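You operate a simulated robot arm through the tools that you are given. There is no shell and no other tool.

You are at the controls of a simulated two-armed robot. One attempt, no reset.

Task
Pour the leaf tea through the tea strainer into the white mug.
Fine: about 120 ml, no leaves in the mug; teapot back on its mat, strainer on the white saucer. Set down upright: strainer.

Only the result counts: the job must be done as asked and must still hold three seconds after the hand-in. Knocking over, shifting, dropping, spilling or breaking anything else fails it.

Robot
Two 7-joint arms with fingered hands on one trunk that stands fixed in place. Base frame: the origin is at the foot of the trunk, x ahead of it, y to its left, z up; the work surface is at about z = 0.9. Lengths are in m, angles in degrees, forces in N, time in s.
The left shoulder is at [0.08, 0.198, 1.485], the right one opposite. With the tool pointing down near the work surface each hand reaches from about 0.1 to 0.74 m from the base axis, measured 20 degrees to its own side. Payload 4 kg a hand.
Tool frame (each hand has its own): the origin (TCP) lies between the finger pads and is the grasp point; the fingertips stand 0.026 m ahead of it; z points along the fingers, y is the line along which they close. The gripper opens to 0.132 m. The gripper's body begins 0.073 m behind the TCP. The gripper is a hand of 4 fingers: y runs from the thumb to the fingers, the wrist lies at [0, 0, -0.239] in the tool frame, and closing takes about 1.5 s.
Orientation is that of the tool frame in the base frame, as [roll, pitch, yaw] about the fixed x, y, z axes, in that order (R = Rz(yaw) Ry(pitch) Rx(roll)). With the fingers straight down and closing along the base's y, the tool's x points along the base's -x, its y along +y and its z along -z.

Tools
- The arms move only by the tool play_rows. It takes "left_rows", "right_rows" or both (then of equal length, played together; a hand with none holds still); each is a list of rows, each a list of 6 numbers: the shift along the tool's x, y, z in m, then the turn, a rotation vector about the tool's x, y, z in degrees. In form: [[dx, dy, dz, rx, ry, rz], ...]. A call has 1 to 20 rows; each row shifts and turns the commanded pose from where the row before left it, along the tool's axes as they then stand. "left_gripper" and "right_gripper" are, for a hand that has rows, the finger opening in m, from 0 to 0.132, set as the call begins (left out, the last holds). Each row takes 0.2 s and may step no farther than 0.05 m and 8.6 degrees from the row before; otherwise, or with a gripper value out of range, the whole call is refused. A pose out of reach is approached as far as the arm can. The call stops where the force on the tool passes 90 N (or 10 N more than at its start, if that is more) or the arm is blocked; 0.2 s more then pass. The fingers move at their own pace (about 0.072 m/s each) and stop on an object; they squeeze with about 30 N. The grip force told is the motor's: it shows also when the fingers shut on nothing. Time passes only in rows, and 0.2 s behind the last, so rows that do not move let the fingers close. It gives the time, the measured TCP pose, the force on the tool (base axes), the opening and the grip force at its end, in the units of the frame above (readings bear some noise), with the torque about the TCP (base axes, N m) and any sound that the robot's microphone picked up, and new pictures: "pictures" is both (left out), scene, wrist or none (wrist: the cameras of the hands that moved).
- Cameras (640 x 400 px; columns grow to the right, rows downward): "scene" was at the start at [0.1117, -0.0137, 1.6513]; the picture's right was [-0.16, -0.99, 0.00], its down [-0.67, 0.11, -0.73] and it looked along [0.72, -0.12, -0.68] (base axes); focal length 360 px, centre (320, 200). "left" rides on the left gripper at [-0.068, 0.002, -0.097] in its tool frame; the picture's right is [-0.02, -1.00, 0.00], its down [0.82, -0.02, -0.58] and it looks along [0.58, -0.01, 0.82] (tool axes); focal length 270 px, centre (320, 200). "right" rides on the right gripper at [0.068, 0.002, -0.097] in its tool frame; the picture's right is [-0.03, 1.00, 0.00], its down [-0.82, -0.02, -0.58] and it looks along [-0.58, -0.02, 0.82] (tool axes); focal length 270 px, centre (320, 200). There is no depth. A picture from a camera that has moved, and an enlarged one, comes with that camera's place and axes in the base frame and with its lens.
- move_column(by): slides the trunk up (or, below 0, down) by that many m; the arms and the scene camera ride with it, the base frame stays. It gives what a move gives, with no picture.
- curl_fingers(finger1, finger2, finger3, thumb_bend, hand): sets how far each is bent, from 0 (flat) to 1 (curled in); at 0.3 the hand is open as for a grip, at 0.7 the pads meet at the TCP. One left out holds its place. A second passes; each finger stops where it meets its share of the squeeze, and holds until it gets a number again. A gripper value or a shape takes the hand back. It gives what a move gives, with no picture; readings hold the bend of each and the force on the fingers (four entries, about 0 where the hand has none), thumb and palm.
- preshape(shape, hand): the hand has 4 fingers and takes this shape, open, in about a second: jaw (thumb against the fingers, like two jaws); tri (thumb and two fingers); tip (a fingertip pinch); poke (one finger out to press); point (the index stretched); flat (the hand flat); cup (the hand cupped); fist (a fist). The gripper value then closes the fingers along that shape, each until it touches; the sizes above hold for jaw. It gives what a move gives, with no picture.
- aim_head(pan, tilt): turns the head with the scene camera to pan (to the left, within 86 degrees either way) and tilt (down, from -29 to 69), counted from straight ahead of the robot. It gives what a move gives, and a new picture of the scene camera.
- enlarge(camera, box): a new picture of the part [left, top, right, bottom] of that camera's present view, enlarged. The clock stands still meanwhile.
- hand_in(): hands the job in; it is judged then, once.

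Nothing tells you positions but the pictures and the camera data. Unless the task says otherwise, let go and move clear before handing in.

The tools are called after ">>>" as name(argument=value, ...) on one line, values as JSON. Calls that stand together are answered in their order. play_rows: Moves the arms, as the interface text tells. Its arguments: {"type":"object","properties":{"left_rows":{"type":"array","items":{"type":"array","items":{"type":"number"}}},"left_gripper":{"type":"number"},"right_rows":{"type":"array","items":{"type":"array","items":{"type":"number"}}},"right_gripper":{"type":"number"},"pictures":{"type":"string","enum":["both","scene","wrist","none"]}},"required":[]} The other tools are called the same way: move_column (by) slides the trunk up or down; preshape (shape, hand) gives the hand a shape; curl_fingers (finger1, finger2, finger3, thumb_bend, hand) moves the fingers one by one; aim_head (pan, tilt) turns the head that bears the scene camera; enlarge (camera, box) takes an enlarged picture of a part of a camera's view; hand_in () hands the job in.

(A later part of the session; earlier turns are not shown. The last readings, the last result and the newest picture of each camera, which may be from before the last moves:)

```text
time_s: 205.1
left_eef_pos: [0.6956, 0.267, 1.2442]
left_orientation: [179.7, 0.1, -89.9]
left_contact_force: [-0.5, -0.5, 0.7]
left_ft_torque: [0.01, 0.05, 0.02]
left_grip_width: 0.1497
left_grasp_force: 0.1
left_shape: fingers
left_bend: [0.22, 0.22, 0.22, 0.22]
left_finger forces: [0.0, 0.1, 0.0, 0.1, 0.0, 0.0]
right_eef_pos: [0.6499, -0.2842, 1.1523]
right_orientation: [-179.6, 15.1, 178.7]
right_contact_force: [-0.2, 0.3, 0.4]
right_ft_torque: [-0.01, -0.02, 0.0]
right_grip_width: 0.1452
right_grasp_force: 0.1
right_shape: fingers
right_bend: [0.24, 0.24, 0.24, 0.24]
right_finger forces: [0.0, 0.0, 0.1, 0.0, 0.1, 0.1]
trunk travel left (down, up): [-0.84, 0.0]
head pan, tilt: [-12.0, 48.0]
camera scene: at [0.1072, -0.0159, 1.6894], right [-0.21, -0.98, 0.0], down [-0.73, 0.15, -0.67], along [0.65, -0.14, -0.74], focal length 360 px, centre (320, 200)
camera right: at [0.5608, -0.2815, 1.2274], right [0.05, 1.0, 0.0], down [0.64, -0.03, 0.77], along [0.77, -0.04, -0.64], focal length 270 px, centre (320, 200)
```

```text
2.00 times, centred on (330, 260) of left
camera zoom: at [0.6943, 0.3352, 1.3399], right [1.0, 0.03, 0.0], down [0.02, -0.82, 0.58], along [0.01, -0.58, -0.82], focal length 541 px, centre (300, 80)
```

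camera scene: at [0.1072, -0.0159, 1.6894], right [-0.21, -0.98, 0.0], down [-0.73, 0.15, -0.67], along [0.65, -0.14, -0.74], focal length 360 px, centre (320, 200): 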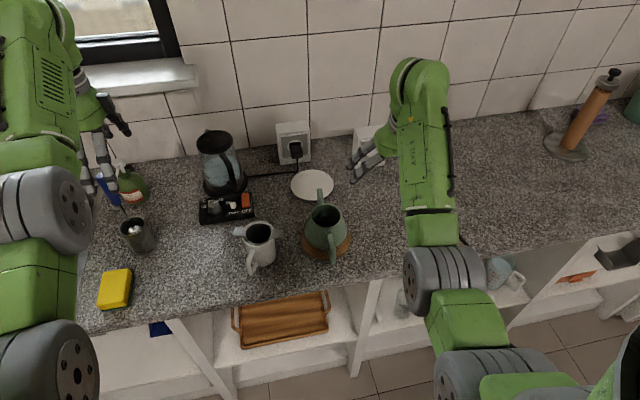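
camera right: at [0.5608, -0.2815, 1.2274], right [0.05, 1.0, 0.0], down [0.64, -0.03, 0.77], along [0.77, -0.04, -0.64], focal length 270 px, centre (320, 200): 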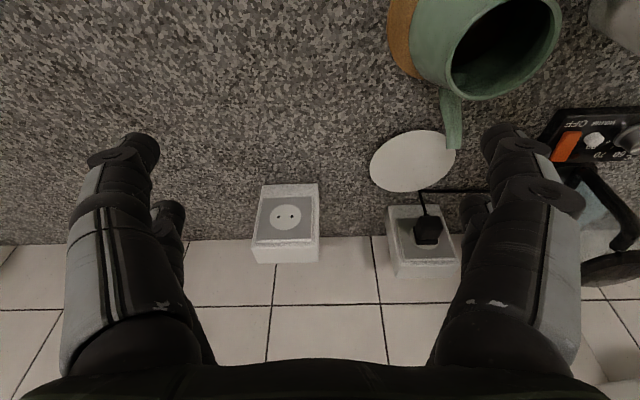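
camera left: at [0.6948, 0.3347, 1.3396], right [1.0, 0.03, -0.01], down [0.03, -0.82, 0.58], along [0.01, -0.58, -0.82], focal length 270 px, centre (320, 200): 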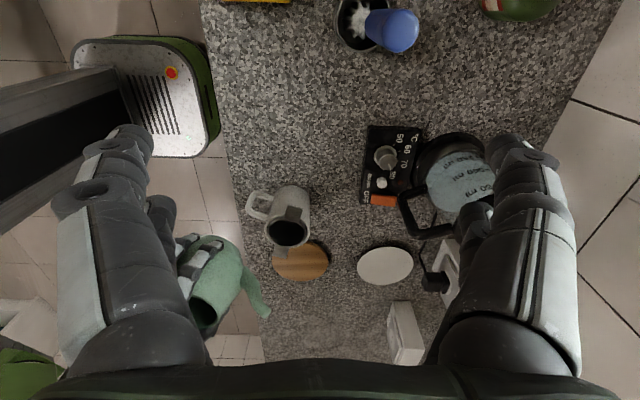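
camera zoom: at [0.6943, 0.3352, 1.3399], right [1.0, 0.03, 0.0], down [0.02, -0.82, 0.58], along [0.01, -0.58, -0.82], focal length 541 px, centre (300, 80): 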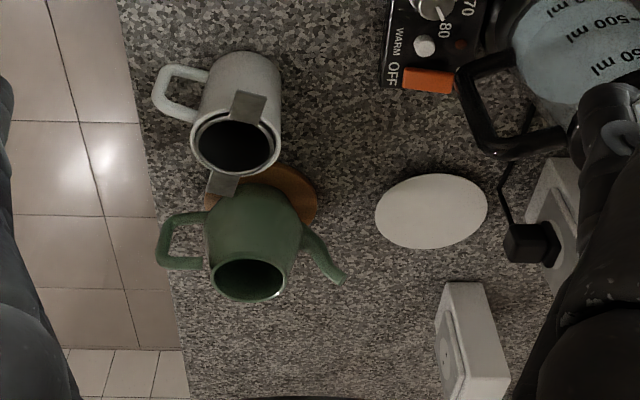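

The teapot stands upright and centred on its mat. Next is the strainer, which must go to the saucer at (0.86, -0.15). The right hand needs a lower shoulder to reach that far, so I'll raise both hands first and then lower the trunk by 0.2 m.

>>> play_rows(left_rows=[[0, 0, -0.03, 0, 0, 0], [0, 0, -0.03, 0, 0, 0], [0, 0, -0.03, 0, 0, 0], [0, 0, -0.03, 0, 0, 0], [0, 0, -0.03, 0, 0, 0], [0, 0, 0, 0, 0, 0]], right_rows=[[-0.0078, 0, -0.029, 0, 0, 0], [-0.0078, 0, -0.029, 0, 0, 0], [-0.0078, 0, -0.029, 0, 0, 0], [-0.0078, 0, -0.029, 0, 0, 0], [-0.0078, 0, -0.029, 0, 0, 0], [0, 0, 0, 0, 0, 0]], pictures="none")

>>> move_column(by=-0.1)

>>> move_column(by=-0.1)

>>> aim_head(pan=-12, tilt=40)

>>> enlarge(camera="left", box=[200, 140, 460, 340])

```text
time_s: 206.4
left_eef_pos: [0.6905, 0.2647, 1.3937]
left_orientation: [179.9, 0.1, -89.9]
left_contact_force: [0.1, 0.3, 0.4]
left_ft_torque: [-0.02, 0.01, -0.01]
left_grip_width: 0.1496
left_grasp_force: 0.1
left_shape: fingers
left_bend: [0.22, 0.22, 0.22, 0.22]
left_finger forces: [0.0, 0.1, 0.0, 0.0, 0.0, 0.2]
left hand out of reach, approached as far as the arm can: row 5
right_eef_pos: [0.6496, -0.2832, 1.3037]
right_orientation: [-179.7, 15.0, 178.6]
right_contact_force: [-0.2, -0.5, -0.2]
right_ft_torque: [0.03, 0.03, -0.01]
right_grip_width: 0.1454
right_grasp_force: 0.1
right_shape: fingers
right_bend: [0.24, 0.24, 0.24, 0.24]
right_finger forces: [0.0, 0.1, 0.1, 0.0, 0.0, 0.0]
trunk travel left (down, up): [-0.84, 0.0]
head pan, tilt: [-12.0, 48.0]
```

```text
time_s: 207.8
left_eef_pos: [0.6904, 0.2645, 1.2941]
left_orientation: [179.9, 0.2, -89.9]
left_contact_force: [-0.4, -0.6, -0.3]
left_ft_torque: [-0.02, -0.03, 0.0]
left_grip_width: 0.1495
left_grasp_force: 0.1
left_shape: fingers
left_bend: [0.22, 0.22, 0.22, 0.22]
left_finger forces: [0.0, 0.1, 0.0, 0.0, 0.1, 0.0]
right_eef_pos: [0.6507, -0.2826, 1.2032]
right_orientation: [-179.8, 15.1, 178.6]
right_contact_force: [0.9, 0.2, -0.3]
right_ft_torque: [0.03, 0.01, -0.02]
right_grip_width: 0.1455
right_grasp_force: 0.1
right_shape: fingers
right_bend: [0.24, 0.24, 0.24, 0.24]
right_finger forces: [0.1, 0.0, 0.0, 0.0, 0.1, 0.0]
trunk travel left (down, up): [-0.74, 0.1]
head pan, tilt: [-12.0, 48.0]
```

```text
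time_s: 209.1
left_eef_pos: [0.6902, 0.2641, 1.193]
left_orientation: [179.8, 0.1, -89.8]
left_contact_force: [0.1, 0.5, 0.3]
left_ft_torque: [0.02, 0.0, -0.02]
left_grip_width: 0.1495
left_grasp_force: 0.0
left_shape: fingers
left_bend: [0.22, 0.22, 0.22, 0.22]
left_finger forces: [0.2, 0.0, 0.0, 0.0, 0.0, 0.0]
right_eef_pos: [0.6503, -0.2827, 1.1036]
right_orientation: [-179.6, 14.9, 178.7]
right_contact_force: [-0.4, 0.0, 1.2]
right_ft_torque: [0.0, -0.01, 0.0]
right_grip_width: 0.1452
right_grasp_force: 0.1
right_shape: fingers
right_bend: [0.24, 0.24, 0.24, 0.24]
right_finger forces: [0.0, 0.0, 0.0, 0.0, 0.1, 0.0]
trunk travel left (down, up): [-0.64, 0.2]
head pan, tilt: [-12.0, 48.0]
```

```text
time_s: 209.8
left_eef_pos: [0.69, 0.2645, 1.1932]
left_orientation: [179.8, 0.2, -89.9]
left_contact_force: [-0.2, -0.5, 0.4]
left_ft_torque: [0.0, -0.04, -0.01]
left_grip_width: 0.1495
left_grasp_force: 0.0
left_shape: fingers
left_bend: [0.22, 0.22, 0.22, 0.22]
left_finger forces: [0.1, 0.0, 0.0, 0.0, 0.1, 0.0]
right_eef_pos: [0.6497, -0.2833, 1.1037]
right_orientation: [-179.7, 15.1, 178.7]
right_contact_force: [0.2, 0.3, 0.7]
right_ft_torque: [0.01, -0.02, 0.01]
right_grip_width: 0.1453
right_grasp_force: 0.1
right_shape: fingers
right_bend: [0.24, 0.24, 0.24, 0.24]
right_finger forces: [0.0, 0.1, 0.0, 0.0, 0.0, 0.0]
trunk travel left (down, up): [-0.64, 0.2]
head pan, tilt: [-12.0, 40.0]
camera scene: at [0.113, -0.0179, 1.5008], right [-0.21, -0.98, 0.0], down [-0.63, 0.13, -0.77], along [0.75, -0.16, -0.64], focal length 360 px, centre (320, 200)
```

scene: 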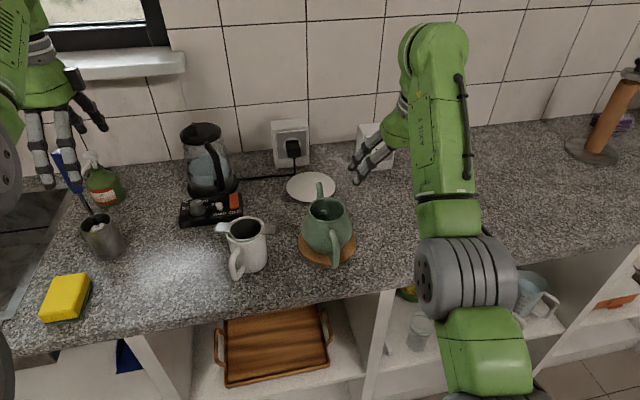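

```text
2.00 times, centred on (330, 240) of left
camera zoom: at [0.6891, 0.3338, 1.2888], right [1.0, 0.03, 0.0], down [0.02, -0.82, 0.58], along [0.01, -0.58, -0.82], focal length 541 px, centre (300, 120)
```

zoom: 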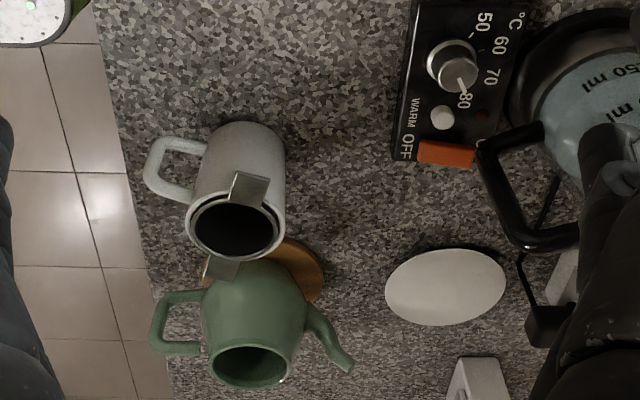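

Before picking the strainer, I'll test with the empty hand that the right arm reaches above the saucer at a 50° pitch and -15° heading.

>>> play_rows(right_rows=[[0, 0, 0, 0, -8.3, 0], [0, 0, 0, 0, -8.3, 0], [0, 0, 0, 0, -8.3, 0], [0, 0, 0, 4.4, 0, 5.25], [0, 0, 0, 4.4, 0, 5.25], [-0.0273, 0.0096, 0.0229, 0, 0, 0], [-0.0273, 0.0096, 0.0229, 0, 0, 0], [-0.0273, 0.0096, 0.0229, 0, 0, 0], [-0.0273, 0.0096, 0.0229, 0, 0, 0], [-0.0273, 0.0096, 0.0229, 0, 0, 0], [-0.0273, 0.0096, 0.0229, 0, 0, 0], [0.0064, 0.0314, -0.0054, 0, 0, 0], [0.0064, 0.0314, -0.0054, 0, 0, 0], [0.0064, 0.0314, -0.0054, 0, 0, 0], [0.0064, 0.0314, -0.0054, 0, 0, 0], [0, 0, 0, 0, 0, 0]])

```text
time_s: 213.2
left_eef_pos: [0.6894, 0.2648, 1.1927]
left_orientation: [179.8, 0.3, -89.9]
left_contact_force: [-0.6, 0.0, 0.2]
left_ft_torque: [0.0, 0.0, 0.01]
left_grip_width: 0.1496
left_grasp_force: 0.1
left_shape: fingers
left_bend: [0.22, 0.22, 0.22, 0.22]
left_finger forces: [0.1, 0.0, 0.0, 0.1, 0.0, 0.0]
right_eef_pos: [0.8641, -0.1526, 1.102]
right_orientation: [-179.7, 40.0, 165.2]
right_contact_force: [0.7, 0.5, 0.0]
right_ft_torque: [-0.01, -0.01, 0.0]
right_grip_width: 0.1457
right_grasp_force: 0.1
right_shape: fingers
right_bend: [0.24, 0.24, 0.24, 0.24]
right_finger forces: [0.0, 0.1, 0.0, 0.1, 0.0, 0.0]
right hand out of reach, approached as far as the arm can: row 15
trunk travel left (down, up): [-0.64, 0.2]
head pan, tilt: [-12.0, 40.0]
camera scene: at [0.1128, -0.0182, 1.5009], right [-0.21, -0.98, 0.0], down [-0.63, 0.13, -0.77], along [0.75, -0.16, -0.64], focal length 360 px, centre (320, 200)
camera right: at [0.7554, -0.122, 1.1316], right [0.28, 0.96, 0.01], down [0.24, -0.08, 0.97], along [0.93, -0.27, -0.25], focal length 270 px, centre (320, 200)
```

scene: 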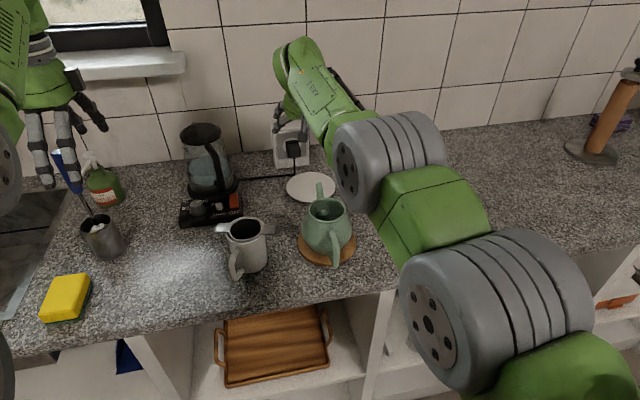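
right: 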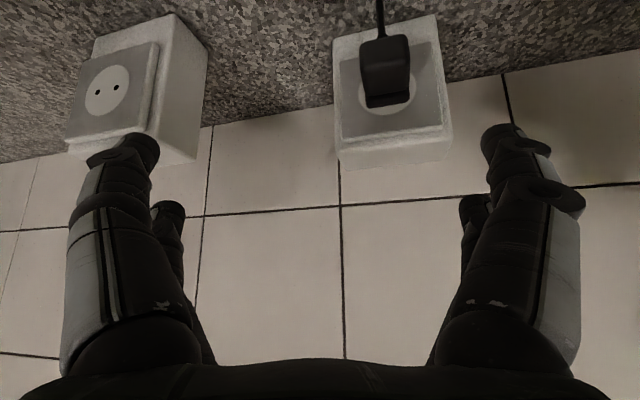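

The saucer is just about at the limit, so the trunk must be about 0.1 m lower. I'll bring the right hand back and up, raise the left, lower the trunk, and then go above the strainer.

>>> play_rows(right_rows=[[0.0112, 0.001, -0.0311, 0, 0, 0], [0.0112, 0.001, -0.0311, 0, 0, 0], [0.0112, 0.001, -0.0311, 0, 0, 0], [0.0112, 0.001, -0.0311, 0, 0, 0], [0.0112, 0.001, -0.0311, 0, 0, 0], [0.0112, 0.001, -0.0311, 0, 0, 0], [0, 0, 0, 0, 0, 0]], left_rows=[[0, 0, -0.02, 0, 0, 0], [0, 0, -0.02, 0, 0, 0], [0, 0, -0.02, 0, 0, 0], [0, 0, -0.02, 0, 0, 0], [0, 0, -0.02, 0, 0, 0], [0, 0, 0, 0, 0, 0], [0, 0, 0, 0, 0, 0]], pictures="none")

>>> move_column(by=-0.1)

```text
time_s: 214.8
left_eef_pos: [0.6523, 0.258, 1.2723]
left_orientation: [179.4, 0.1, -90.0]
left_contact_force: [0.5, 0.0, 0.2]
left_ft_torque: [-0.01, 0.01, 0.02]
left_grip_width: 0.1493
left_grasp_force: 0.1
left_shape: fingers
left_bend: [0.22, 0.22, 0.22, 0.22]
left_finger forces: [0.0, 0.0, 0.1, 0.1, 0.0, 0.0]
left hand out of reach, approached as far as the arm can: row 1, 2, 3, 4, 5
right_eef_pos: [0.8387, -0.1238, 1.1511]
right_orientation: [-179.5, 39.9, 165.1]
right_contact_force: [-0.1, -0.4, -0.6]
right_ft_torque: [-0.03, -0.02, 0.03]
right_grip_width: 0.1454
right_grasp_force: 0.1
right_shape: fingers
right_bend: [0.24, 0.24, 0.24, 0.24]
right_finger forces: [0.0, 0.0, 0.1, 0.1, 0.0, 0.1]
right hand out of reach, approached as far as the arm can: row 1, 2, 3, 4, 5, 6
trunk travel left (down, up): [-0.64, 0.2]
head pan, tilt: [-12.0, 40.0]
```

```text
time_s: 216.1
left_eef_pos: [0.6504, 0.2579, 1.1729]
left_orientation: [179.6, 0.2, -89.9]
left_contact_force: [0.3, -0.9, 0.7]
left_ft_torque: [0.0, 0.02, 0.0]
left_grip_width: 0.1491
left_grasp_force: 0.2
left_shape: fingers
left_bend: [0.22, 0.22, 0.22, 0.22]
left_finger forces: [0.1, 0.0, 0.0, 0.1, 0.0, 0.0]
right_eef_pos: [0.8387, -0.1225, 1.0527]
right_orientation: [-179.6, 40.0, 165.2]
right_contact_force: [0.2, -0.8, 0.6]
right_ft_torque: [-0.02, 0.0, 0.02]
right_grip_width: 0.1457
right_grasp_force: 0.0
right_shape: fingers
right_bend: [0.24, 0.24, 0.24, 0.24]
right_finger forces: [0.1, 0.0, 0.1, 0.0, 0.0, 0.1]
trunk travel left (down, up): [-0.54, 0.3]
head pan, tilt: [-12.0, 40.0]
```

>>> play_rows(right_rows=[[0.0087, -0.0034, -0.0334, 0, 0, 0], [0.0087, -0.0034, -0.0334, 0, 0, 0], [0, 0, 0, 0, 0, 0]])

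```text
time_s: 216.9
left_eef_pos: [0.6509, 0.2579, 1.1733]
left_orientation: [179.6, 0.1, -89.9]
left_contact_force: [0.5, 0.2, 0.0]
left_ft_torque: [-0.02, 0.02, 0.0]
left_grip_width: 0.1494
left_grasp_force: 0.0
left_shape: fingers
left_bend: [0.22, 0.22, 0.22, 0.22]
left_finger forces: [0.0, 0.1, 0.0, 0.0, 0.1, 0.0]
right_eef_pos: [0.8351, -0.1163, 1.0689]
right_orientation: [-179.5, 39.9, 165.1]
right_contact_force: [-0.3, 0.5, -0.6]
right_ft_torque: [-0.01, 0.0, 0.0]
right_grip_width: 0.1456
right_grasp_force: 0.0
right_shape: fingers
right_bend: [0.24, 0.24, 0.24, 0.24]
right_finger forces: [0.1, 0.2, 0.1, 0.1, 0.0, 0.1]
right hand out of reach, approached as far as the arm can: row 1, 2
trunk travel left (down, up): [-0.54, 0.3]
head pan, tilt: [-12.0, 40.0]
camera scene: at [0.1133, -0.0181, 1.4008], right [-0.21, -0.98, 0.0], down [-0.63, 0.13, -0.77], along [0.75, -0.16, -0.64], focal length 360 px, centre (320, 200)
camera right: at [0.7258, -0.0863, 1.0982], right [0.28, 0.96, 0.01], down [0.24, -0.08, 0.97], along [0.93, -0.27, -0.26], focal length 270 px, centre (320, 200)
```

scene: 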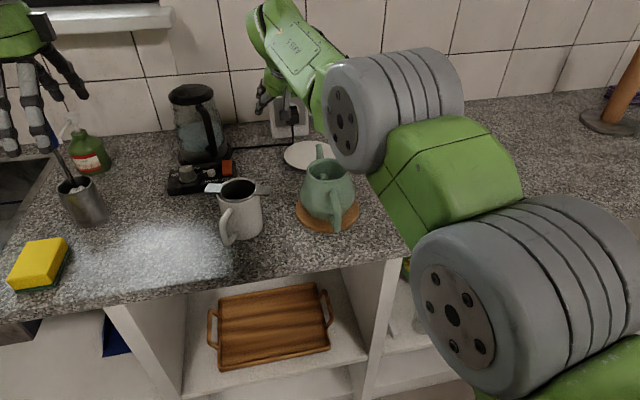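
right: 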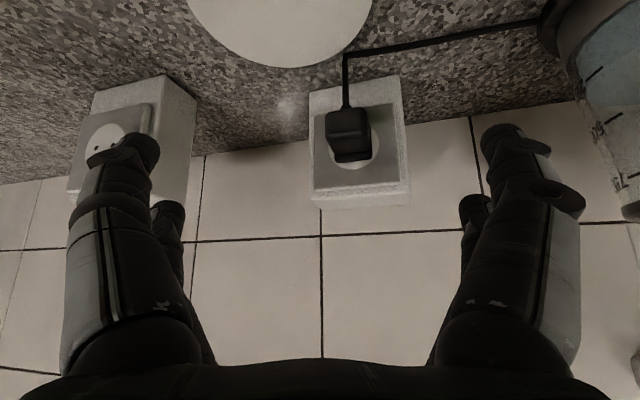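

The right arm is near a wrist limit at this heading, so picking at the mug with it won't align with the tabs. The left hand's natural heading (about -15° to -20°) fits both the strainer's tabs and the saucer, so I'll use the left hand. First I'll move the right arm back out of the way.

>>> play_rows(right_rows=[[0, 0, 0, -4.8, 0, -5.75], [0, 0, 0, -4.8, 0, -5.75], [0, -0.01, -0.02, 0, 0, 0], [0, -0.02, -0.03, 0, 0, 0], [0, 0, 0, 0, 0, 0]])

```text
time_s: 218.1
left_eef_pos: [0.6496, 0.2573, 1.1741]
left_orientation: [179.7, 0.2, -89.9]
left_contact_force: [-0.4, 0.0, 0.4]
left_ft_torque: [0.01, -0.02, 0.01]
left_grip_width: 0.1497
left_grasp_force: 0.0
left_shape: fingers
left_bend: [0.22, 0.22, 0.22, 0.22]
left_finger forces: [0.0, 0.1, 0.1, 0.1, 0.0, 0.0]
right_eef_pos: [0.834, -0.1343, 1.1135]
right_orientation: [-179.6, 39.7, 176.5]
right_contact_force: [-0.3, -0.8, 0.3]
right_ft_torque: [-0.01, -0.02, -0.07]
right_grip_width: 0.1456
right_grasp_force: 0.1
right_shape: fingers
right_bend: [0.24, 0.24, 0.24, 0.24]
right_finger forces: [0.2, 0.0, 0.0, 0.0, 0.0, 0.2]
right hand out of reach, approached as far as the arm can: row 1, 2, 3, 4
trunk travel left (down, up): [-0.54, 0.3]
head pan, tilt: [-12.0, 40.0]
camera scene: at [0.1122, -0.0185, 1.4009], right [-0.21, -0.98, 0.0], down [-0.63, 0.13, -0.77], along [0.75, -0.16, -0.64], focal length 360 px, centre (320, 200)
camera right: at [0.7221, -0.1254, 1.1445], right [0.09, 1.0, 0.01], down [0.26, -0.03, 0.97], along [0.96, -0.08, -0.26], focal length 270 px, centre (320, 200)
```

scene: 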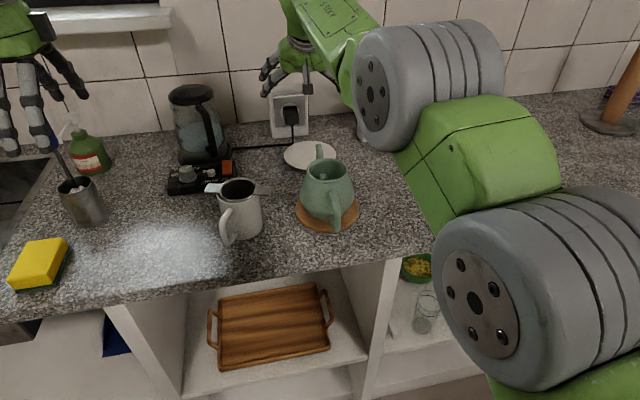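
right: 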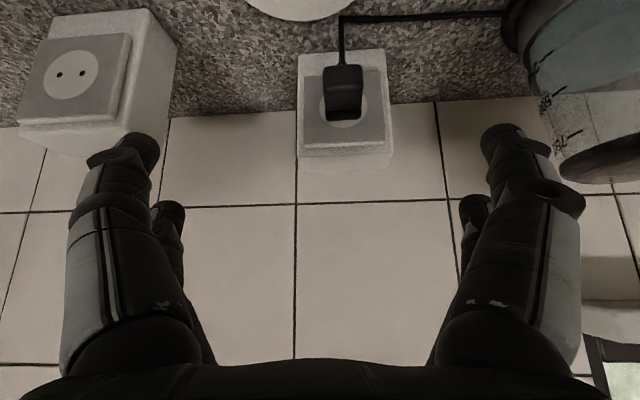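

>>> play_rows(right_rows=[[0, -0.03, -0.02, 0, 0, 0], [0, -0.03, -0.03, 0, 0, 0], [0.01, -0.03, -0.03, 0, 0, 0], [0.02, -0.03, -0.03, 0, 0, 0], [0.03, -0.03, -0.02, 0, 0, 0], [0.03, 0, -0.02, 0, 0, 0], [0.03, 0, -0.02, 0, 0, 0], [0, 0, 0, 0, 0, 0]])

```text
time_s: 219.9
left_eef_pos: [0.6502, 0.2575, 1.1738]
left_orientation: [179.5, 0.1, -90.0]
left_contact_force: [0.0, -0.2, 0.3]
left_ft_torque: [0.02, -0.03, -0.01]
left_grip_width: 0.1493
left_grasp_force: 0.1
left_shape: fingers
left_bend: [0.22, 0.22, 0.22, 0.22]
left_finger forces: [0.0, 0.0, 0.0, 0.1, 0.0, 0.0]
right_eef_pos: [0.8379, -0.2645, 1.1137]
right_orientation: [-179.5, 39.7, 176.4]
right_contact_force: [0.0, 0.2, 0.9]
right_ft_torque: [0.0, 0.01, 0.01]
right_grip_width: 0.1456
right_grasp_force: 0.1
right_shape: fingers
right_bend: [0.24, 0.24, 0.24, 0.24]
right_finger forces: [0.0, 0.0, 0.1, 0.0, 0.1, 0.1]
right hand out of reach, approached as far as the arm can: row 1, 2, 3, 4, 5, 6, 7
trunk travel left (down, up): [-0.54, 0.3]
head pan, tilt: [-12.0, 40.0]
camera scene: at [0.1131, -0.0183, 1.4008], right [-0.21, -0.98, 0.0], down [-0.63, 0.13, -0.77], along [0.75, -0.16, -0.64], focal length 360 px, centre (320, 200)
camera right: at [0.7252, -0.2555, 1.1435], right [0.09, 1.0, 0.01], down [0.26, -0.03, 0.97], along [0.96, -0.08, -0.26], focal length 270 px, centre (320, 200)
```

scene: 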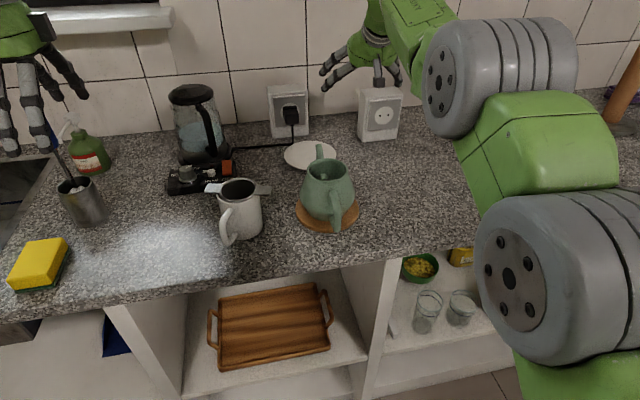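
right: 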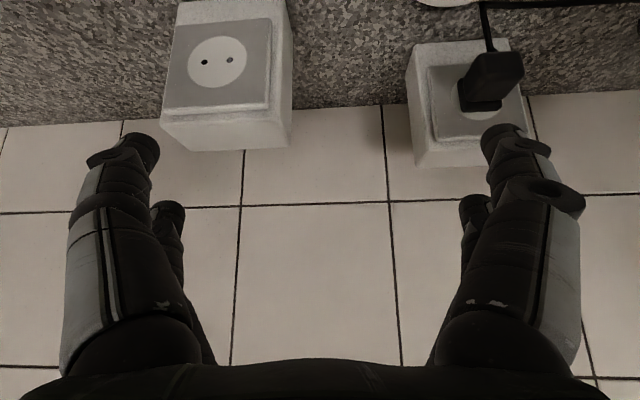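

>>> play_rows(right_rows=[[0, -0.03, 0, 0, -4, 0], [0, -0.035, 0, 0, -4, 0], [0, -0.035, 0, 0, -4, 0], [0, -0.035, 0, 0, -4, 0], [0, -0.035, -0.02, 0, -4, 0], [0, 0, -0.03, 0, 0, 0], [0, 0, -0.03, 0, 0, 0], [0, 0, 0, 0, 0, 0]])

```text
time_s: 221.7
left_eef_pos: [0.6501, 0.2583, 1.1737]
left_orientation: [179.7, 0.1, -89.8]
left_contact_force: [0.1, 0.9, 1.0]
left_ft_torque: [0.01, 0.0, 0.01]
left_grip_width: 0.1494
left_grasp_force: 0.0
left_shape: fingers
left_bend: [0.22, 0.22, 0.22, 0.22]
left_finger forces: [0.0, 0.0, 0.1, 0.1, 0.1, 0.0]
right_eef_pos: [0.8801, -0.3375, 1.1721]
right_orientation: [-172.0, 58.1, 177.5]
right_contact_force: [-0.4, 0.2, 0.1]
right_ft_torque: [0.01, -0.02, 0.0]
right_grip_width: 0.1455
right_grasp_force: 0.1
right_shape: fingers
right_bend: [0.24, 0.24, 0.24, 0.24]
right_finger forces: [0.0, 0.0, 0.0, 0.0, 0.0, 0.0]
right hand out of reach, approached as far as the arm can: row 1, 2, 3, 4, 5, 6, 7
trunk travel left (down, up): [-0.54, 0.3]
head pan, tilt: [-12.0, 40.0]
camera scene: at [0.1132, -0.0179, 1.4008], right [-0.21, -0.98, 0.0], down [-0.63, 0.13, -0.77], along [0.75, -0.16, -0.64], focal length 360 px, centre (320, 200)
camera right: at [0.7646, -0.3175, 1.164], right [0.18, 0.98, -0.05], down [-0.05, 0.06, 1.0], along [0.98, -0.17, 0.06], focal length 270 px, centre (320, 200)
```

scene: 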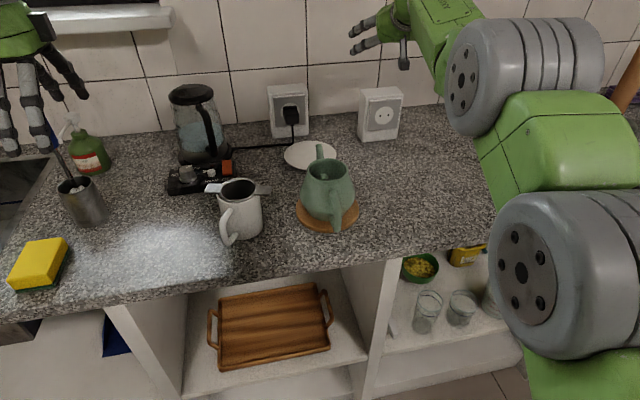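
right: 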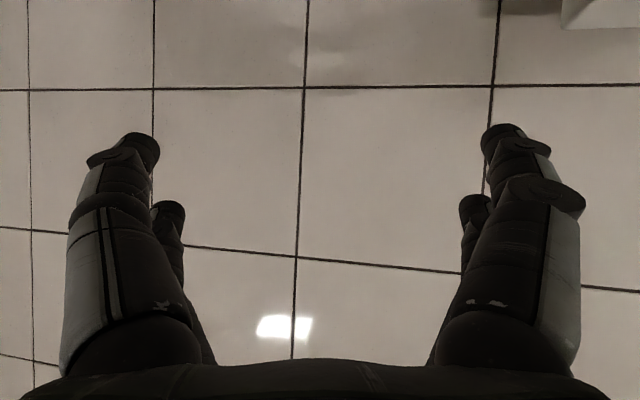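

The low trunk makes a steep, high hand unreachable. I'll flatten the right hand and pull it back along the clear right side of the counter.

>>> play_rows(right_rows=[[0.02, -0.02, -0.02, 0, -5, 0], [0.02, -0.02, -0.03, 0, -5, 0], [0.02, -0.02, -0.04, 0, -5, 0], [0, -0.02, -0.045, 0, 0, 0], [0, 0, -0.045, 0, 0, 0], [0, 0, -0.045, 0, 0, 0], [0, 0, -0.045, 0, 0, 0], [0, 0, 0, 0, 0, 0]])

```text
time_s: 223.5
left_eef_pos: [0.6515, 0.2576, 1.1738]
left_orientation: [179.5, 0.1, -89.9]
left_contact_force: [0.7, -0.2, 0.4]
left_ft_torque: [0.01, 0.03, -0.02]
left_grip_width: 0.1496
left_grasp_force: 0.1
left_shape: fingers
left_bend: [0.22, 0.22, 0.22, 0.22]
left_finger forces: [0.0, 0.1, 0.0, 0.1, 0.0, 0.0]
right_eef_pos: [0.9092, -0.3143, 1.228]
right_orientation: [-165.4, 72.9, -175.5]
right_contact_force: [0.0, -0.5, -0.4]
right_ft_torque: [0.01, 0.03, -0.02]
right_grip_width: 0.1454
right_grasp_force: 0.0
right_shape: fingers
right_bend: [0.24, 0.24, 0.24, 0.24]
right_finger forces: [0.0, 0.1, 0.1, 0.1, 0.0, 0.0]
right hand out of reach, approached as far as the arm can: row 1, 2, 3, 4, 5, 6, 7
trunk travel left (down, up): [-0.54, 0.3]
head pan, tilt: [-12.0, 40.0]
camera scene: at [0.1132, -0.0179, 1.4008], right [-0.21, -0.98, 0.0], down [-0.63, 0.13, -0.77], along [0.75, -0.16, -0.64], focal length 360 px, centre (320, 200)
camera right: at [0.7991, -0.2979, 1.1909], right [0.17, 0.98, -0.05], down [-0.31, 0.1, 0.95], along [0.94, -0.15, 0.32], focal length 270 px, centre (320, 200)
```

scene: 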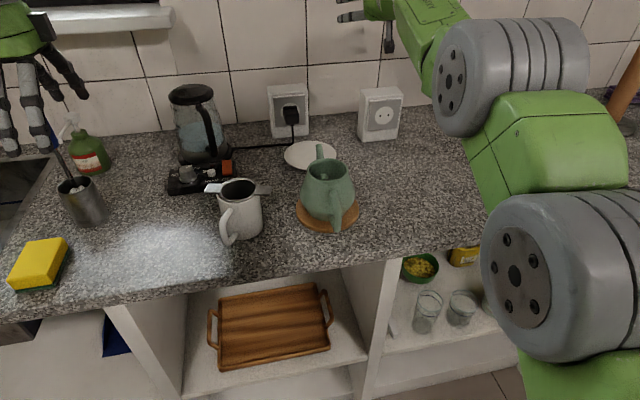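
right: 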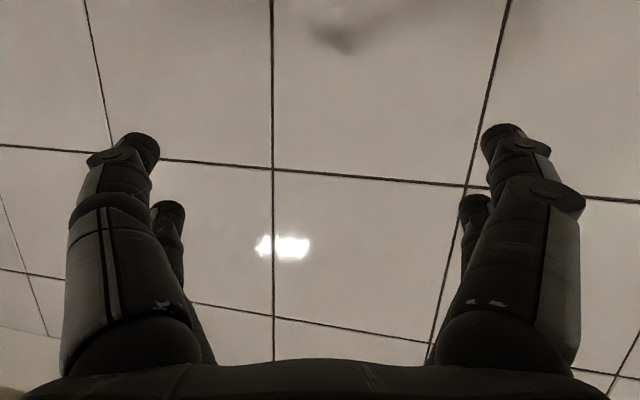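

The right arm is in a straight-elbow singularity. Moving straight down should let the elbow bend again; that space is clear.

>>> play_rows(right_rows=[[0.03, 0, 0, 0, 0, 0], [0.03, 0, 0, 0, 0, 0], [0.03, 0, -0.01, 0, 0, 0], [0, 0, -0.02, 0, 0, 0], [0, 0, -0.03, 0, 0, 0], [0, 0, 0, 0, 0, 0]], pictures="scene")

```text
time_s: 224.9
left_eef_pos: [0.6507, 0.2582, 1.1748]
left_orientation: [179.6, 0.1, -90.0]
left_contact_force: [-0.3, -0.4, -0.2]
left_ft_torque: [-0.02, 0.0, 0.01]
left_grip_width: 0.1496
left_grasp_force: 0.0
left_shape: fingers
left_bend: [0.22, 0.22, 0.22, 0.22]
left_finger forces: [0.0, 0.1, 0.0, 0.1, 0.0, 0.1]
right_eef_pos: [0.9097, -0.3118, 1.2276]
right_orientation: [-165.6, 72.9, -175.5]
right_contact_force: [0.4, -0.5, -0.6]
right_ft_torque: [0.01, -0.01, -0.01]
right_grip_width: 0.1453
right_grasp_force: 0.2
right_shape: fingers
right_bend: [0.24, 0.24, 0.24, 0.24]
right_finger forces: [0.0, 0.0, 0.0, 0.0, 0.0, 0.1]
right hand out of reach, approached as far as the arm can: row 1, 2, 3, 4, 5
trunk travel left (down, up): [-0.54, 0.3]
head pan, tilt: [-12.0, 40.0]
camera scene: at [0.1132, -0.018, 1.4008], right [-0.21, -0.98, 0.0], down [-0.63, 0.13, -0.77], along [0.75, -0.16, -0.64], focal length 360 px, centre (320, 200)
```

scene: 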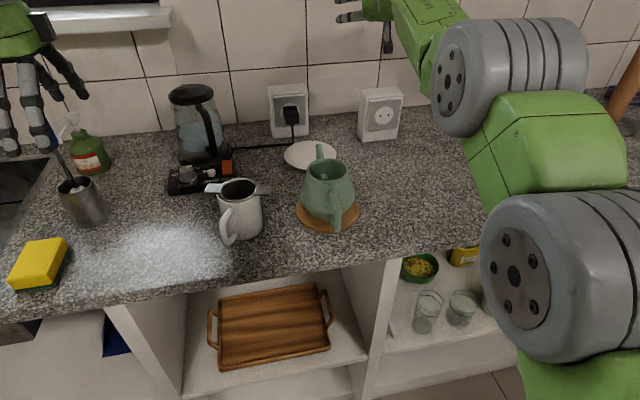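

>>> play_rows(right_rows=[[0.03, 0, 0, 0, 5, 0], [0.03, 0, 0, 0, 5, 0], [0.03, 0, 0, 0, 5, 0], [0.03, 0, 0, 0, 5, 0], [0, 0, 0, 0, 0, 0]], pictures="scene")

```text
time_s: 226.1
left_eef_pos: [0.65, 0.2586, 1.1744]
left_orientation: [179.6, 0.1, -89.9]
left_contact_force: [-0.1, -0.6, 0.0]
left_ft_torque: [0.02, -0.02, -0.03]
left_grip_width: 0.1496
left_grasp_force: 0.2
left_shape: fingers
left_bend: [0.22, 0.22, 0.22, 0.22]
left_finger forces: [0.1, 0.0, 0.0, 0.0, 0.1, 0.0]
right_eef_pos: [0.8715, -0.3108, 1.1547]
right_orientation: [-172.9, 53.0, 176.2]
right_contact_force: [-0.2, 0.0, -0.1]
right_ft_torque: [0.0, 0.01, 0.0]
right_grip_width: 0.1454
right_grasp_force: 0.1
right_shape: fingers
right_bend: [0.24, 0.24, 0.24, 0.24]
right_finger forces: [0.0, 0.0, 0.0, 0.0, 0.0, 0.0]
right hand out of reach, approached as far as the arm can: row 1, 2, 3, 4
trunk travel left (down, up): [-0.54, 0.3]
head pan, tilt: [-12.0, 40.0]
camera scene: at [0.1132, -0.0179, 1.4008], right [-0.21, -0.98, 0.0], down [-0.63, 0.13, -0.77], along [0.75, -0.16, -0.64], focal length 360 px, centre (320, 200)
```

scene: 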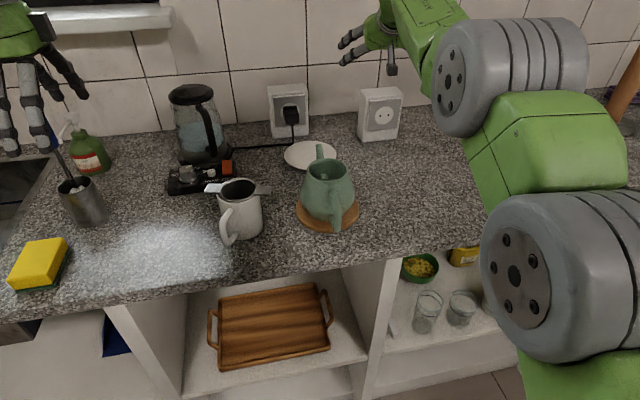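

>>> play_rows(right_rows=[[0, 0, 0, 0, 6, 0], [0, 0, 0, 0, 6, 0], [0, 0, 0, 0, 6, 0], [0, 0, 0, 0, 0, 0], [0.03, 0.02, 0.02, 0, 0, 0], [0.03, 0.02, 0.02, 0, 0, 0], [0, 0, 0, 0, 0, 0]], pictures="scene")

```text
time_s: 227.7
left_eef_pos: [0.6517, 0.2575, 1.174]
left_orientation: [179.5, 0.2, -89.8]
left_contact_force: [0.5, 0.2, -0.3]
left_ft_torque: [0.0, 0.02, -0.01]
left_grip_width: 0.1496
left_grasp_force: 0.0
left_shape: fingers
left_bend: [0.22, 0.22, 0.22, 0.22]
left_finger forces: [0.0, 0.0, 0.0, 0.0, 0.0, 0.0]
right_eef_pos: [0.8237, -0.3033, 1.0857]
right_orientation: [-174.9, 35.1, 173.6]
right_contact_force: [0.0, -0.3, -0.2]
right_ft_torque: [-0.01, -0.02, -0.03]
right_grip_width: 0.1455
right_grasp_force: 0.0
right_shape: fingers
right_bend: [0.24, 0.24, 0.24, 0.24]
right_finger forces: [0.1, 0.0, 0.1, 0.1, 0.0, 0.1]
right hand out of reach, approached as far as the arm can: row 1, 2, 3, 5, 6
trunk travel left (down, up): [-0.54, 0.3]
head pan, tilt: [-12.0, 40.0]
camera scene: at [0.1144, -0.0185, 1.4007], right [-0.21, -0.98, 0.0], down [-0.63, 0.13, -0.77], along [0.75, -0.16, -0.64], focal length 360 px, centre (320, 200)
```

scene: 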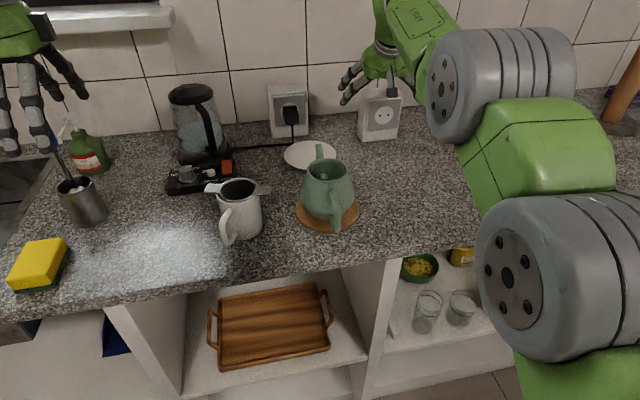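

>>> play_rows(right_rows=[[0.0115, 0, 0.0162, 0, 0, 0], [0.0115, 0, 0.0162, 0, 0, 0], [0.0115, 0, 0.0162, 0, 0, 0], [0, 0, 0, 0, 0, 0]], pictures="none")

>>> play_rows(right_rows=[[0.02, 0, -0.01, 0, 0, 0], [0.02, 0, -0.01, 0, 0, 0], [0.02, 0, -0.01, 0, 0, 0], [0, 0, 0, 0, 0, 0]], pictures="scene")

```text
time_s: 228.7
left_eef_pos: [0.6504, 0.2577, 1.1738]
left_orientation: [179.6, 0.2, -89.9]
left_contact_force: [0.2, 0.3, -0.3]
left_ft_torque: [0.02, -0.02, 0.06]
left_grip_width: 0.1494
left_grasp_force: 0.0
left_shape: fingers
left_bend: [0.22, 0.22, 0.22, 0.22]
left_finger forces: [0.0, 0.0, 0.0, 0.0, 0.1, 0.1]
right_eef_pos: [0.8329, -0.3075, 1.0308]
right_orientation: [-174.9, 35.1, 173.5]
right_contact_force: [0.4, 0.7, -0.9]
right_ft_torque: [0.0, 0.0, 0.0]
right_grip_width: 0.1454
right_grasp_force: 0.0
right_shape: fingers
right_bend: [0.24, 0.24, 0.24, 0.24]
right_finger forces: [0.1, 0.1, 0.1, 0.0, 0.0, 0.1]
right hand out of reach, approached as far as the arm can: row 1, 2
trunk travel left (down, up): [-0.54, 0.3]
head pan, tilt: [-12.0, 40.0]
```

```text
time_s: 229.7
left_eef_pos: [0.6507, 0.2571, 1.1734]
left_orientation: [179.6, 0.1, -89.9]
left_contact_force: [-0.5, 0.6, -0.6]
left_ft_torque: [-0.02, 0.0, 0.01]
left_grip_width: 0.1496
left_grasp_force: 0.0
left_shape: fingers
left_bend: [0.22, 0.22, 0.22, 0.22]
left_finger forces: [0.0, 0.0, 0.1, 0.0, 0.0, 0.1]
right_eef_pos: [0.8337, -0.3074, 1.0307]
right_orientation: [-174.8, 35.2, 173.6]
right_contact_force: [0.2, 0.8, 0.2]
right_ft_torque: [-0.02, 0.03, -0.01]
right_grip_width: 0.1456
right_grasp_force: 0.0
right_shape: fingers
right_bend: [0.24, 0.24, 0.24, 0.24]
right_finger forces: [0.1, 0.0, 0.0, 0.0, 0.0, 0.0]
right hand out of reach, approached as far as the arm can: row 1, 2, 3
trunk travel left (down, up): [-0.54, 0.3]
head pan, tilt: [-12.0, 40.0]
camera scene: at [0.1132, -0.0179, 1.4008], right [-0.21, -0.98, 0.0], down [-0.63, 0.13, -0.77], along [0.75, -0.16, -0.64], focal length 360 px, centre (320, 200)
```

scene: 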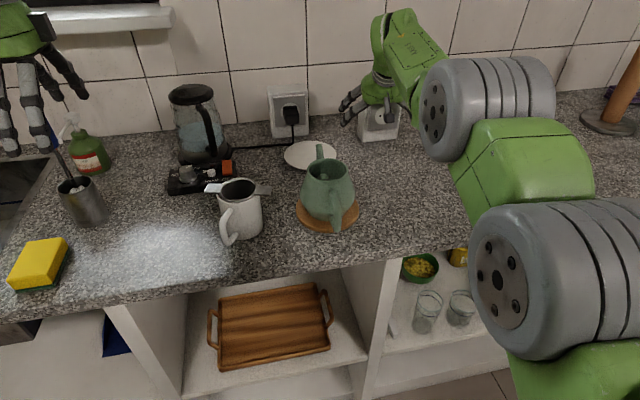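

>>> play_rows(right_rows=[[0.0115, -0.01, 0.0162, 0, 0, 0], [0.0115, -0.01, 0.0162, 0, 0, 0], [0.0115, -0.01, 0.0162, 0, 0, 0], [0.025, 0, -0.01, 0, 0, 0], [0.025, 0, -0.015, 0, 0, 0], [0, 0, 0, 0, 0, 0]], pictures="scene")

```text
time_s: 231.1
left_eef_pos: [0.6515, 0.258, 1.1728]
left_orientation: [179.6, 0.2, -89.9]
left_contact_force: [0.3, -0.9, 0.7]
left_ft_torque: [-0.02, -0.03, 0.02]
left_grip_width: 0.1494
left_grasp_force: 0.0
left_shape: fingers
left_bend: [0.22, 0.22, 0.22, 0.22]
left_finger forces: [0.1, 0.1, 0.1, 0.1, 0.0, 0.0]
right_eef_pos: [0.8344, -0.3421, 0.972]
right_orientation: [-174.8, 35.1, 173.6]
right_contact_force: [-0.2, 0.4, 1.7]
right_ft_torque: [-0.02, 0.01, 0.0]
right_grip_width: 0.1454
right_grasp_force: 0.1
right_shape: fingers
right_bend: [0.24, 0.24, 0.24, 0.24]
right_finger forces: [0.1, 0.0, 0.1, 0.0, 0.0, 0.0]
right hand out of reach, approached as far as the arm can: row 2, 4, 5
trunk travel left (down, up): [-0.54, 0.3]
head pan, tilt: [-12.0, 40.0]
camera scene: at [0.1133, -0.0181, 1.4008], right [-0.21, -0.98, 0.0], down [-0.63, 0.13, -0.77], along [0.75, -0.16, -0.64], focal length 360 px, centre (320, 200)
```

scene: 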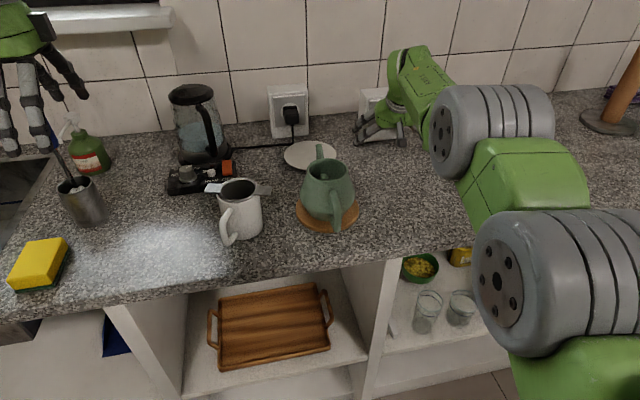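

Moving down works while moving inward doesn't. I'll raise the trunk by 0.2 m, so the hand rises while staying low relative to the shoulder, and then pull it down and inward.

>>> move_column(by=0.2)

>>> play_rows(right_rows=[[0.0115, -0.01, 0.0162, 0, 0, 0], [0.0115, -0.01, 0.0162, 0, 0, 0], [0.0115, -0.01, 0.0162, 0, 0, 0], [0.0115, 0, 0.0162, 0, 0, 0], [0.025, 0, -0.01, 0, 0, 0], [0.025, 0, -0.015, 0, 0, 0], [0.025, 0, -0.015, 0, 0, 0], [0, 0, 0, 0, 0, 0]], pictures="scene")

```text
time_s: 233.3
left_eef_pos: [0.6509, 0.2584, 1.373]
left_orientation: [179.6, 0.1, -89.9]
left_contact_force: [0.1, 0.5, 0.1]
left_ft_torque: [0.0, 0.02, -0.02]
left_grip_width: 0.1493
left_grasp_force: 0.1
left_shape: fingers
left_bend: [0.22, 0.22, 0.22, 0.22]
left_finger forces: [0.0, 0.0, 0.0, 0.1, 0.0, 0.0]
right_eef_pos: [0.834, -0.3432, 1.1723]
right_orientation: [-174.8, 35.1, 173.6]
right_contact_force: [-0.5, 0.2, -0.4]
right_ft_torque: [0.02, 0.02, 0.01]
right_grip_width: 0.1455
right_grasp_force: 0.1
right_shape: fingers
right_bend: [0.24, 0.24, 0.24, 0.24]
right_finger forces: [0.0, 0.1, 0.0, 0.0, 0.0, 0.1]
trunk travel left (down, up): [-0.74, 0.1]
head pan, tilt: [-12.0, 40.0]
```

```text
time_s: 235.1
left_eef_pos: [0.6518, 0.2578, 1.3742]
left_orientation: [179.5, 0.1, -89.9]
left_contact_force: [0.2, -0.2, 0.4]
left_ft_torque: [-0.03, 0.01, 0.01]
left_grip_width: 0.1496
left_grasp_force: 0.0
left_shape: fingers
left_bend: [0.22, 0.22, 0.22, 0.22]
left_finger forces: [0.0, 0.0, 0.0, 0.1, 0.0, 0.0]
right_eef_pos: [0.8249, -0.3791, 1.0923]
right_orientation: [-174.5, 34.8, 173.6]
right_contact_force: [0.0, 0.7, -0.5]
right_ft_torque: [0.03, -0.01, -0.03]
right_grip_width: 0.1451
right_grasp_force: 0.1
right_shape: fingers
right_bend: [0.24, 0.24, 0.24, 0.24]
right_finger forces: [0.1, 0.0, 0.1, 0.1, 0.0, 0.0]
right hand out of reach, approached as far as the arm can: row 5, 6, 7
trunk travel left (down, up): [-0.74, 0.1]
head pan, tilt: [-12.0, 40.0]
camera scene: at [0.1134, -0.018, 1.6008], right [-0.21, -0.98, 0.0], down [-0.63, 0.13, -0.77], along [0.75, -0.16, -0.64], focal length 360 px, centre (320, 200)
```

scene: 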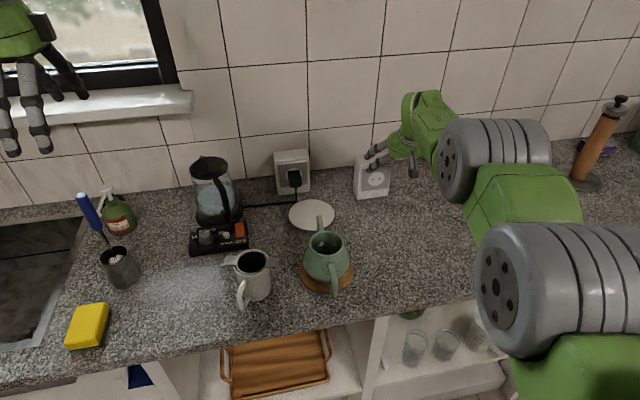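

>>> play_rows(right_rows=[[0, 0, 0, 0, 6, 0], [0, 0, 0, 0, 6, 0], [0, 0, 0, 0, 6, 0], [0, 0, 0, 0, 4, 0], [0, 0, 0, 0, 0, 0]], pictures="none")

>>> play_rows(right_rows=[[0.03, 0, 0, 0, 0, 0], [0.03, 0, 0, 0, 0, 0], [0, 0, 0, 0, 0, 0]], pictures="scene")

```text
time_s: 236.3
left_eef_pos: [0.6498, 0.258, 1.3742]
left_orientation: [179.5, 0.1, -89.9]
left_contact_force: [-0.1, 0.2, -0.8]
left_ft_torque: [-0.02, 0.02, 0.02]
left_grip_width: 0.1494
left_grasp_force: 0.0
left_shape: fingers
left_bend: [0.22, 0.22, 0.22, 0.22]
left_finger forces: [0.0, 0.1, 0.1, 0.0, 0.0, 0.0]
right_eef_pos: [0.7644, -0.3538, 1.0959]
right_orientation: [-175.8, 13.2, 171.7]
right_contact_force: [0.2, 1.1, 0.1]
right_ft_torque: [-0.05, -0.01, -0.01]
right_grip_width: 0.1454
right_grasp_force: 0.1
right_shape: fingers
right_bend: [0.24, 0.24, 0.24, 0.24]
right_finger forces: [0.1, 0.1, 0.0, 0.0, 0.1, 0.0]
right hand out of reach, approached as far as the arm can: row 1, 2, 3, 4
trunk travel left (down, up): [-0.74, 0.1]
head pan, tilt: [-12.0, 40.0]
```

```text
time_s: 237.1
left_eef_pos: [0.6511, 0.2564, 1.3739]
left_orientation: [179.6, 0.3, -90.0]
left_contact_force: [0.4, 0.1, 0.1]
left_ft_torque: [0.06, -0.01, -0.01]
left_grip_width: 0.1496
left_grasp_force: 0.1
left_shape: fingers
left_bend: [0.22, 0.22, 0.22, 0.22]
left_finger forces: [0.1, 0.0, 0.0, 0.1, 0.1, 0.1]
right_eef_pos: [0.7494, -0.3536, 1.0868]
right_orientation: [-175.8, 13.0, 171.6]
right_contact_force: [0.6, 0.1, 0.3]
right_ft_torque: [0.04, -0.04, 0.0]
right_grip_width: 0.1454
right_grasp_force: 0.0
right_shape: fingers
right_bend: [0.24, 0.24, 0.24, 0.24]
right_finger forces: [0.0, 0.1, 0.0, 0.0, 0.0, 0.0]
right hand out of reach, approached as far as the arm can: row 1, 2
trunk travel left (down, up): [-0.74, 0.1]
head pan, tilt: [-12.0, 40.0]
camera scene: at [0.1145, -0.0186, 1.6007], right [-0.21, -0.98, 0.0], down [-0.63, 0.13, -0.77], along [0.75, -0.16, -0.64], focal length 360 px, centre (320, 200)
```

scene: 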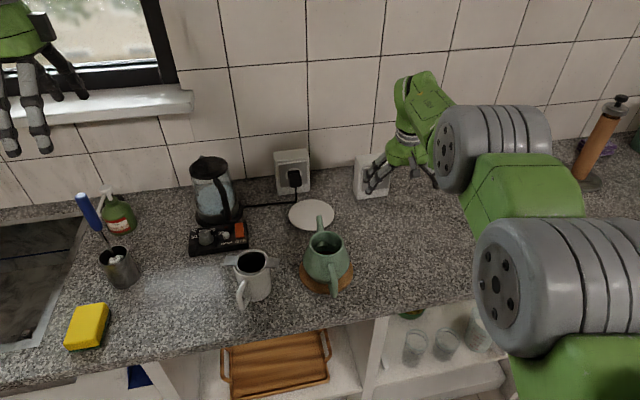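

The right hand is now parked clear at the right. New plan: with the left hand from above, lift the strainer a little (which also lets me check the tea level), turn it about 20° and reseat it so the right hand can pick it at a comfortable heading. First I'll bring the left hand down and turn it back.

>>> play_rows(left_rows=[[0, 0, 0.04, 0, 0, 0], [0, 0, 0.045, 0, 0, 0], [0, 0, 0.045, 0, 0, 0], [0, 0, 0.035, 0, 0, 0], [0, 0, 0, 0, 0, 8.08], [0, 0, 0, 0, 0, 8.08], [0, 0, 0, 0, 0, 8.08], [0, 0, 0, 0, 0, 8.08], [0, 0, 0, 0, 0, 8.08], [0, 0, 0, 0, 0, 8.08], [0, 0, 0, 0, 0, 8.08], [0, 0, 0, 0, 0, 8.08], [0, 0, 0, 0, 0, 8.08], [0, 0, 0, 0, 0, 8.08], [0, 0, 0, 0, 0, 8.08], [0, 0, 0, 0, 0, 8.08], [0, 0, 0, 0, 0, 8.08], [0, 0, 0, 0, 0, 0]])

```text
time_s: 240.9
left_eef_pos: [0.6843, 0.2605, 1.2577]
left_orientation: [180.0, -0.3, 164.8]
left_contact_force: [-0.3, -0.6, 0.2]
left_ft_torque: [0.01, 0.02, -0.02]
left_grip_width: 0.1496
left_grasp_force: 0.0
left_shape: fingers
left_bend: [0.22, 0.22, 0.22, 0.22]
left_finger forces: [0.1, 0.0, 0.1, 0.0, 0.0, 0.1]
left hand out of reach, approached as far as the arm can: row 1, 2, 3, 4
right_eef_pos: [0.7485, -0.3524, 1.0879]
right_orientation: [-175.6, 13.1, 171.6]
right_contact_force: [0.4, -0.5, -0.9]
right_ft_torque: [-0.03, -0.02, -0.05]
right_grip_width: 0.1454
right_grasp_force: 0.0
right_shape: fingers
right_bend: [0.24, 0.24, 0.24, 0.24]
right_finger forces: [0.0, 0.0, 0.0, 0.1, 0.0, 0.0]
trunk travel left (down, up): [-0.74, 0.1]
head pan, tilt: [-12.0, 40.0]
camera scene: at [0.1133, -0.0179, 1.6008], right [-0.21, -0.98, 0.0], down [-0.63, 0.13, -0.77], along [0.75, -0.16, -0.64], focal length 360 px, centre (320, 200)
camera left: at [0.7516, 0.2463, 1.3531], right [-0.24, -0.97, 0.0], down [-0.79, 0.19, 0.58], along [-0.57, 0.14, -0.81], focal length 270 px, centre (320, 200)
```

scene: 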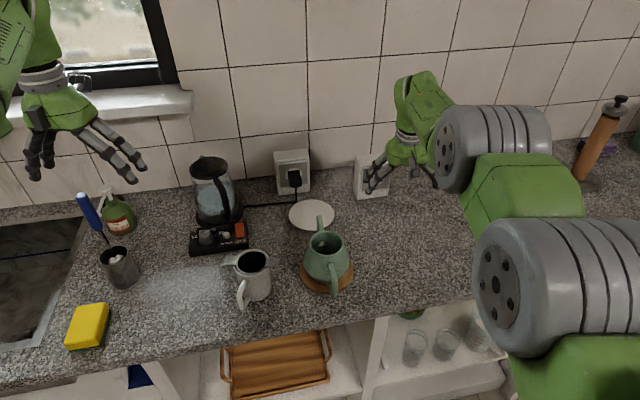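
left: 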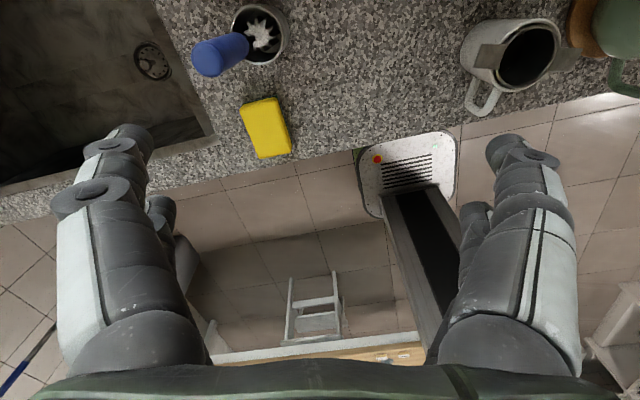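

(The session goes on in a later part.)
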